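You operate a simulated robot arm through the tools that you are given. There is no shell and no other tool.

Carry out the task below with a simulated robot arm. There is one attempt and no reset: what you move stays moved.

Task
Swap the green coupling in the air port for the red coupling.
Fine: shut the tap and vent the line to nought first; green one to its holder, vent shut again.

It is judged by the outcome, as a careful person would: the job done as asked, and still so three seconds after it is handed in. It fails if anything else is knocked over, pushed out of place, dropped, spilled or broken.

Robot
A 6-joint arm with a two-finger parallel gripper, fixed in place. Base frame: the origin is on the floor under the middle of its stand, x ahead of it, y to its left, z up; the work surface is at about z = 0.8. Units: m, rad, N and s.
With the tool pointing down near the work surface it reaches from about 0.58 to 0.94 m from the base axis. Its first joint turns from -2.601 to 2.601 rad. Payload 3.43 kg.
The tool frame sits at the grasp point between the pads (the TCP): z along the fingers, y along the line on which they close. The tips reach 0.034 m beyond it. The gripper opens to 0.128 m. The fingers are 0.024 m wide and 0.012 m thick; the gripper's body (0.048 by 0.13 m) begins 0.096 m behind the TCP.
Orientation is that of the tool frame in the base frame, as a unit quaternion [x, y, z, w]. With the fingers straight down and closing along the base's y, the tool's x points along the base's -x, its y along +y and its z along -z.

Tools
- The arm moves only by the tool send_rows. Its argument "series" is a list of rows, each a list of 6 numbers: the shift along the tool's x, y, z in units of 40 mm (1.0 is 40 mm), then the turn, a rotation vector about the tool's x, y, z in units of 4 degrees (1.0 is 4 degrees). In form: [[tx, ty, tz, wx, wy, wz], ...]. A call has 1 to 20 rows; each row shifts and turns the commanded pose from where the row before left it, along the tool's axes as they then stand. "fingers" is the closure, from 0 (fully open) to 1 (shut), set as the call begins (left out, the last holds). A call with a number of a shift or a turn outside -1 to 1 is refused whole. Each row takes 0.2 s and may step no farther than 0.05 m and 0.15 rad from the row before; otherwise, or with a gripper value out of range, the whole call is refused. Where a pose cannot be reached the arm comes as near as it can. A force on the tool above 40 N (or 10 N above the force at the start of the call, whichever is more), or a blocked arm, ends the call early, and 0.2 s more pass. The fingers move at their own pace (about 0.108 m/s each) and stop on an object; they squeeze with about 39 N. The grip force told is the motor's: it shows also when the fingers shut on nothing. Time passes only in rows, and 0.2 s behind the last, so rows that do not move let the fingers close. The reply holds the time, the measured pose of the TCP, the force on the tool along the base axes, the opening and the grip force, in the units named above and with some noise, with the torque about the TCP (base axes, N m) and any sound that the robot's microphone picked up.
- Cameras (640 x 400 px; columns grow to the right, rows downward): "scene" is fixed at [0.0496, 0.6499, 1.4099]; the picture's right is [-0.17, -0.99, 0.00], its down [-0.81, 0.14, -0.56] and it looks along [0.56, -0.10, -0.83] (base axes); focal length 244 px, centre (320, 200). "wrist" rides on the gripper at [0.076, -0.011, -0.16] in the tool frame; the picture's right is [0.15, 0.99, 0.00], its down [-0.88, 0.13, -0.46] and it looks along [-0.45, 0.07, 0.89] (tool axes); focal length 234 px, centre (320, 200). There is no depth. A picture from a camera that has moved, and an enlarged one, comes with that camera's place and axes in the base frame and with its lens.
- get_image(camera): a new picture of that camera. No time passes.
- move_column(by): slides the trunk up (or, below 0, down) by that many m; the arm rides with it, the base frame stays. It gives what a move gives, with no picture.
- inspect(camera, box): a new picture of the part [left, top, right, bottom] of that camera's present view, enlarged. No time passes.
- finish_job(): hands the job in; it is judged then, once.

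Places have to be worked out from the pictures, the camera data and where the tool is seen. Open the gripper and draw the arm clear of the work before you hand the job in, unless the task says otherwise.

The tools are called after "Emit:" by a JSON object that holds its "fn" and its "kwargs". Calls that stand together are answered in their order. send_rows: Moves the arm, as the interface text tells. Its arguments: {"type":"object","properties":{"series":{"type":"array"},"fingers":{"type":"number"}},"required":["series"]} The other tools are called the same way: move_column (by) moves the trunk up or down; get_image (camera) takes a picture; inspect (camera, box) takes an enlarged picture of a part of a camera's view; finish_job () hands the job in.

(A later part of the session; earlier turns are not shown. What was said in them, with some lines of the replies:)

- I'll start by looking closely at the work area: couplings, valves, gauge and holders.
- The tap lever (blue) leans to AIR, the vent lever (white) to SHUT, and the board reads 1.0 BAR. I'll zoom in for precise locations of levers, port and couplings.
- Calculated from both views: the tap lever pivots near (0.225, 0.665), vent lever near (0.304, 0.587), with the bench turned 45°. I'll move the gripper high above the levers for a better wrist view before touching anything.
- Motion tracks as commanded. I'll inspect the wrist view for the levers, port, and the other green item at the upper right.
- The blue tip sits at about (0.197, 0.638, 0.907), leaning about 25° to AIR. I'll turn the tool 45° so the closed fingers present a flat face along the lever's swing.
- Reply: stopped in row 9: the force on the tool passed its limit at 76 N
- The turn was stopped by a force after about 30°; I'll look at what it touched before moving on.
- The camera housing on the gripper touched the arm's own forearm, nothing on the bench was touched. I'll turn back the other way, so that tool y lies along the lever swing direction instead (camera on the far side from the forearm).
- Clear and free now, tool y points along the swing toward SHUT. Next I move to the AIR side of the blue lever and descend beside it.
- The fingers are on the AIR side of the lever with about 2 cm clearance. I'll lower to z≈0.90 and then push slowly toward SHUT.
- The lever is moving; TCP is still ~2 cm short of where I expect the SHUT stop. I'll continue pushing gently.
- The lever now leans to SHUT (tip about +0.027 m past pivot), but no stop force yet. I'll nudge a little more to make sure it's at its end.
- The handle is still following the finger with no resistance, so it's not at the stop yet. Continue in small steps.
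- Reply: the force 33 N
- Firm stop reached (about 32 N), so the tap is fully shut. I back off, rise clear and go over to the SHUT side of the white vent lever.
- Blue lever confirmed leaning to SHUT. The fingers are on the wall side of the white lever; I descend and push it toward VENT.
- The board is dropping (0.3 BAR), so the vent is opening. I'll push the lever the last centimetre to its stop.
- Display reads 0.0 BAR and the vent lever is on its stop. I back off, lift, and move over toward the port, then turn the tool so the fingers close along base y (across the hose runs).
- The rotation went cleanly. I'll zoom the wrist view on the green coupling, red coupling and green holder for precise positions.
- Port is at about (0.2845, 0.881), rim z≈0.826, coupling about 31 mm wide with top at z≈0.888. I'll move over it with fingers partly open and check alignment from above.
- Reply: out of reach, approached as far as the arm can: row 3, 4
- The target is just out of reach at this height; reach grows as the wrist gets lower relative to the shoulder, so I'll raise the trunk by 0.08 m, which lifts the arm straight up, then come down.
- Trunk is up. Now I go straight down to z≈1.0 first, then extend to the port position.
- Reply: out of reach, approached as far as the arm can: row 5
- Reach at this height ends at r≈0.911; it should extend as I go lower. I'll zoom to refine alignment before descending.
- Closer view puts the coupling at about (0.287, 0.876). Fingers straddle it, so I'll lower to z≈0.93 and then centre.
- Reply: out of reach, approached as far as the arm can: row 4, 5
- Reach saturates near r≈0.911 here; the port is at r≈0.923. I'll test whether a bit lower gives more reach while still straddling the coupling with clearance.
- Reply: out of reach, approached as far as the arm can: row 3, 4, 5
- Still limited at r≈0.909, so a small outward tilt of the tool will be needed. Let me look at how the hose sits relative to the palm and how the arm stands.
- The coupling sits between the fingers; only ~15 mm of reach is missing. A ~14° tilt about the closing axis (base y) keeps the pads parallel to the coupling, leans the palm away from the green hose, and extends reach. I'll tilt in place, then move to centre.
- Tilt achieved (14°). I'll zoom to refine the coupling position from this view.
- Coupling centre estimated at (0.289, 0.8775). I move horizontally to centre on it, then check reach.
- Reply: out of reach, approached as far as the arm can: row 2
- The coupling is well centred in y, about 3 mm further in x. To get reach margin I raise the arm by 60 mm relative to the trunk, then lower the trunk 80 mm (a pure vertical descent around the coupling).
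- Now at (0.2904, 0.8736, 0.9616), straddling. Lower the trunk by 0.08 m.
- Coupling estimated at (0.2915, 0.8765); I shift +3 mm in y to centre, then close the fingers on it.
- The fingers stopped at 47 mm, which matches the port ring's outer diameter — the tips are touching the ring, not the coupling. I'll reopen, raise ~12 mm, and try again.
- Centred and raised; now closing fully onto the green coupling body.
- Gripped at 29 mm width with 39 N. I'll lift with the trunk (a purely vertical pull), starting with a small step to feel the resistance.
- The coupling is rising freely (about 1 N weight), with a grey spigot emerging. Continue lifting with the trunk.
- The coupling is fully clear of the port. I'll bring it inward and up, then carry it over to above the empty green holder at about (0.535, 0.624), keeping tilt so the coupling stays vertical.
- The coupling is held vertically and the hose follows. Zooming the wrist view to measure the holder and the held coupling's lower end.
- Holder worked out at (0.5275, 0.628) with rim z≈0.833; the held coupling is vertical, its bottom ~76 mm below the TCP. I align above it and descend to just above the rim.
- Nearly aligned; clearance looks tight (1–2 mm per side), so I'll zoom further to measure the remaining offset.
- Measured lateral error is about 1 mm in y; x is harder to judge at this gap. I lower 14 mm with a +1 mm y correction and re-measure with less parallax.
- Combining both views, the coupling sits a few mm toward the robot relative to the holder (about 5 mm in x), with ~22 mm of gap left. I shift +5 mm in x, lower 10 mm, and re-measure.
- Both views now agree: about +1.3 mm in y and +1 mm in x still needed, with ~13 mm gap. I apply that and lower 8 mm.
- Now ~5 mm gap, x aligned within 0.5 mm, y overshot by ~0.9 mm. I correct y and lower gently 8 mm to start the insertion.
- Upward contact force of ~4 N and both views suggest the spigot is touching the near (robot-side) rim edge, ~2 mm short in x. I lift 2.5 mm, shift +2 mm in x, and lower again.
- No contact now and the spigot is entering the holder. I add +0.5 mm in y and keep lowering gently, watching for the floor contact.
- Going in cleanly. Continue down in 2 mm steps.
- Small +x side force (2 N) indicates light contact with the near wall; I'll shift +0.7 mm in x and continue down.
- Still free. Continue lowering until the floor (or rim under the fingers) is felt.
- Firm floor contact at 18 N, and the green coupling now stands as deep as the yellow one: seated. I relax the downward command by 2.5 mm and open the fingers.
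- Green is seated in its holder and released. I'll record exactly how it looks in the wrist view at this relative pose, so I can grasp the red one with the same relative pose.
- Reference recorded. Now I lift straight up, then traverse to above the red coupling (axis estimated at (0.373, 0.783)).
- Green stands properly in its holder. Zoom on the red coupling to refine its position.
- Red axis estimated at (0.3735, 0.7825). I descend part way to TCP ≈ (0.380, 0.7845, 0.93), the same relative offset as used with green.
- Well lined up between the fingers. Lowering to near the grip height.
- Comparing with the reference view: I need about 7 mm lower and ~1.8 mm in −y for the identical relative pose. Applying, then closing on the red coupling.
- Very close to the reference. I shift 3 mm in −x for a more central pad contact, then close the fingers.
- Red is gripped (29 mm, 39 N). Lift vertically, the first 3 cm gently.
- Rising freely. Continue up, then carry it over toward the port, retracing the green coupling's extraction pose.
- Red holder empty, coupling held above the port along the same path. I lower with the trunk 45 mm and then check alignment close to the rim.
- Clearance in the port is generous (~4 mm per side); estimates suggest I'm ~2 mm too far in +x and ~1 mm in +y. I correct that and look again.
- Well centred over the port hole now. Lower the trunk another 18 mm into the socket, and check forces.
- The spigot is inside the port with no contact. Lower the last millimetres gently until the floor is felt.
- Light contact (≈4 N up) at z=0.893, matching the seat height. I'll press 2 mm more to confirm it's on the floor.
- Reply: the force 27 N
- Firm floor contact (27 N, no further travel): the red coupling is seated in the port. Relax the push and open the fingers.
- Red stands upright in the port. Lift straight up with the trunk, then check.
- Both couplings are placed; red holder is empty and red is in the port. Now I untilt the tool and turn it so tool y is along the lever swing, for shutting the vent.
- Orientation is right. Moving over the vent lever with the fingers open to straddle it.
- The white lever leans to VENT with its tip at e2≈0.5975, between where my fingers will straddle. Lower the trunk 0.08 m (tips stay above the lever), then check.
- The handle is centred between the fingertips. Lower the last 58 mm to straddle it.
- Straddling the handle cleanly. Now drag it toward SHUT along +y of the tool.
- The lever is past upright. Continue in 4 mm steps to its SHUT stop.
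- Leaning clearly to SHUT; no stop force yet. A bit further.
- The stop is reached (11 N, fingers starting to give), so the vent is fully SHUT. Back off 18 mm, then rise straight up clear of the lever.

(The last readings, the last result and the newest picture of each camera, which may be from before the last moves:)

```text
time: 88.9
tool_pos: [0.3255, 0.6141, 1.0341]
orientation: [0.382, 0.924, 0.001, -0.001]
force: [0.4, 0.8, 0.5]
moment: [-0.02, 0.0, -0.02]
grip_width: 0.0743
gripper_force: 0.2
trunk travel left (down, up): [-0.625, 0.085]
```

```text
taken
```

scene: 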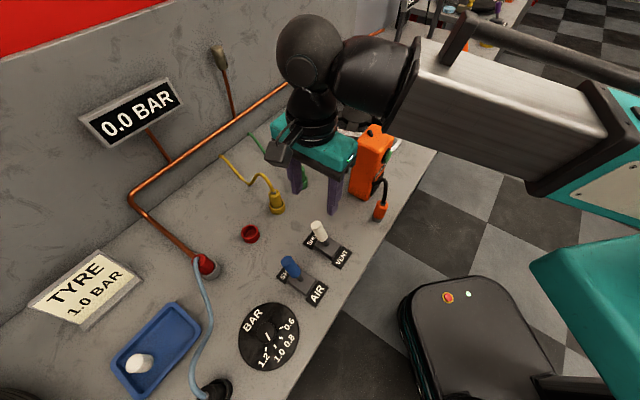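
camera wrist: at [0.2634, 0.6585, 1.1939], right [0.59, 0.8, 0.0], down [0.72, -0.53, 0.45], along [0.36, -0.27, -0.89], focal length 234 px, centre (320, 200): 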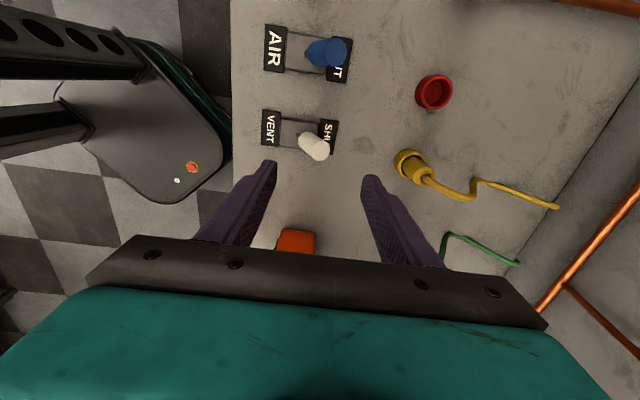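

Tap and vent both lean to SHUT, display 0.0 BAR. I open the gripper fully, raise the arm well clear and inspect the final state.

Emit:
{"fn": "send_rows", "kwargs": {"series": [[0, 0, -0.9, 0, 0, 0], [0, 0, -0.9, 0, 0, 0], [0, 0, -0.7, 0, 0, 0], [-0.3, -0.6, 0, 0, 0, 0], [-0.3, -0.6, 0, 0, 0, 0], [0, 0, 0, 0, 0, 0]], "fingers": 0}}

Emit:
{"fn": "get_image", "kwargs": {"camera": "scene"}}

Emit:
{"fn": "inspect", "kwargs": {"camera": "scene", "box": [170, 130, 370, 300]}}

Emit:
{"fn": "inspect", "kwargs": {"camera": "scene", "box": [180, 230, 240, 290]}}

Emit:
{"fn": "inspect", "kwargs": {"camera": "scene", "box": [60, 60, 220, 180]}}

```text
time: 90.3
tool_pos: [0.31, 0.562, 1.1345]
orientation: [0.383, 0.924, 0.001, -0.002]
force: [0.3, -0.8, 0.6]
moment: [0.02, 0.04, 0.02]
grip_width: 0.128
gripper_force: 0.0
trunk travel left (down, up): [-0.625, 0.085]
```

```text
taken
```

scene: 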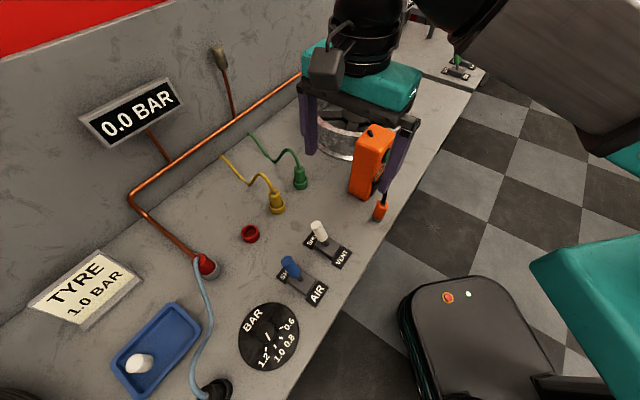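

```text
2.35 times, centred on (270, 215) of scene
camera zoom: at [0.0496, 0.6499, 1.4099], right [-0.17, -0.99, 0.0], down [-0.81, 0.14, -0.56], along [0.56, -0.1, -0.83], focal length 575 px, centre (438, 165)
```

zoom: 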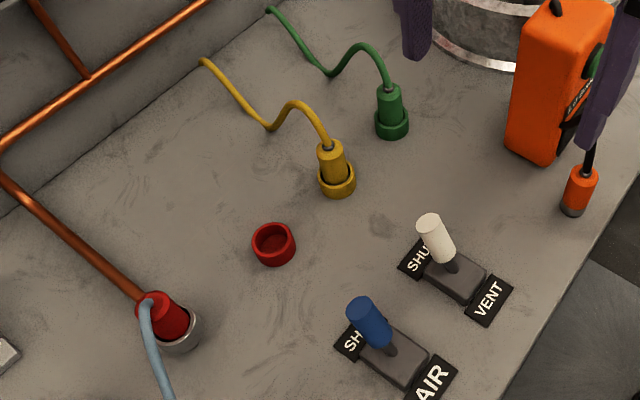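

```text
6.67 times, centred on (210, 260) of scene
camera zoom: at [0.0496, 0.6499, 1.4099], right [-0.17, -0.99, 0.0], down [-0.81, 0.14, -0.56], along [0.56, -0.1, -0.83], focal length 1630 px, centre (1053, -200)
```

zoom: 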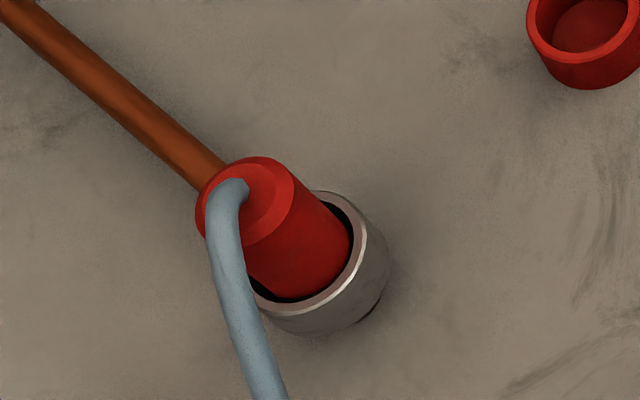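

```text
3.33 times, centred on (140, 120) of scene
camera zoom: at [0.0496, 0.6499, 1.4099], right [-0.17, -0.99, 0.0], down [-0.81, 0.14, -0.56], along [0.56, -0.1, -0.83], focal length 815 px, centre (920, 467)
```

zoom: 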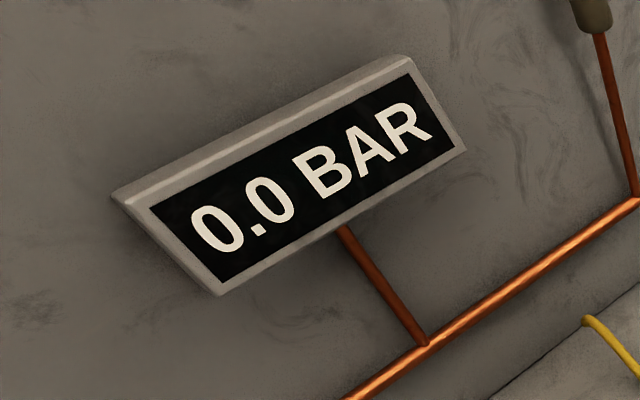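

Everything checks out: red upright in the port at the same depth green had, green in its holder, tap and vent on SHUT, 0.0 BAR, nothing else disturbed. I raise the trunk for extra clearance and confirm once more.

Emit:
{"fn": "move_column", "kwargs": {"by": 0.08}}

Emit:
{"fn": "get_image", "kwargs": {"camera": "scene"}}

Emit:
{"fn": "get_image", "kwargs": {"camera": "wrist"}}

```text
time: 91.5
tool_pos: [0.3098, 0.5622, 1.2137]
orientation: [0.382, 0.924, 0.0, -0.002]
force: [-0.5, -0.6, -0.8]
moment: [0.0, -0.03, -0.01]
grip_width: 0.1282
gripper_force: 0.0
trunk travel left (down, up): [-0.705, 0.005]
```

```text
taken
```

scene: 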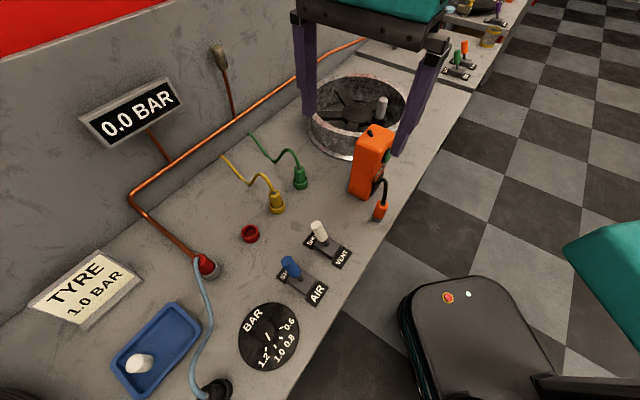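

```text
taken
camera wrist: at [0.2486, 0.607, 1.3752], right [0.59, 0.8, 0.0], down [0.72, -0.53, 0.45], along [0.36, -0.27, -0.89], focal length 234 px, centre (320, 200)
```

wrist: 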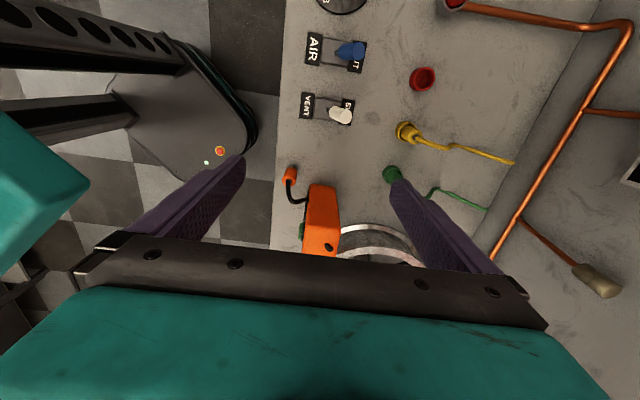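

The final state is stable: red in the air port, green in its holder, tap shut, vent shut, 0.0 BAR, gripper open and clear. Handing in.

Emit:
{"fn": "finish_job", "kwargs": {}}

```text
The job is handed in.
```

The red coupling is now seated in the air port, and the green one is back in its own holder. I shut the tap first and opened the vent until the board read 0.0 BAR. Only then did I pull the green coupling.

- **Levers:** both were pushed to their end stops, with the tap on SHUT and the vent shut again after the swap. I left the tap shut because you didn't ask for air back on.
- **Seating:** the red coupling was pressed to the floor of the port and sits at about the same depth the green one did.
- **Contacts on the way:** early on, the gripper's camera housing touched the robot's own forearm. Later the fingers closed briefly on the outside of the port ring before I raised them. Neither moved anything.
- **Hand-in:** the gripper was open and well above the bench. Nothing else looked disturbed in the last pictures.
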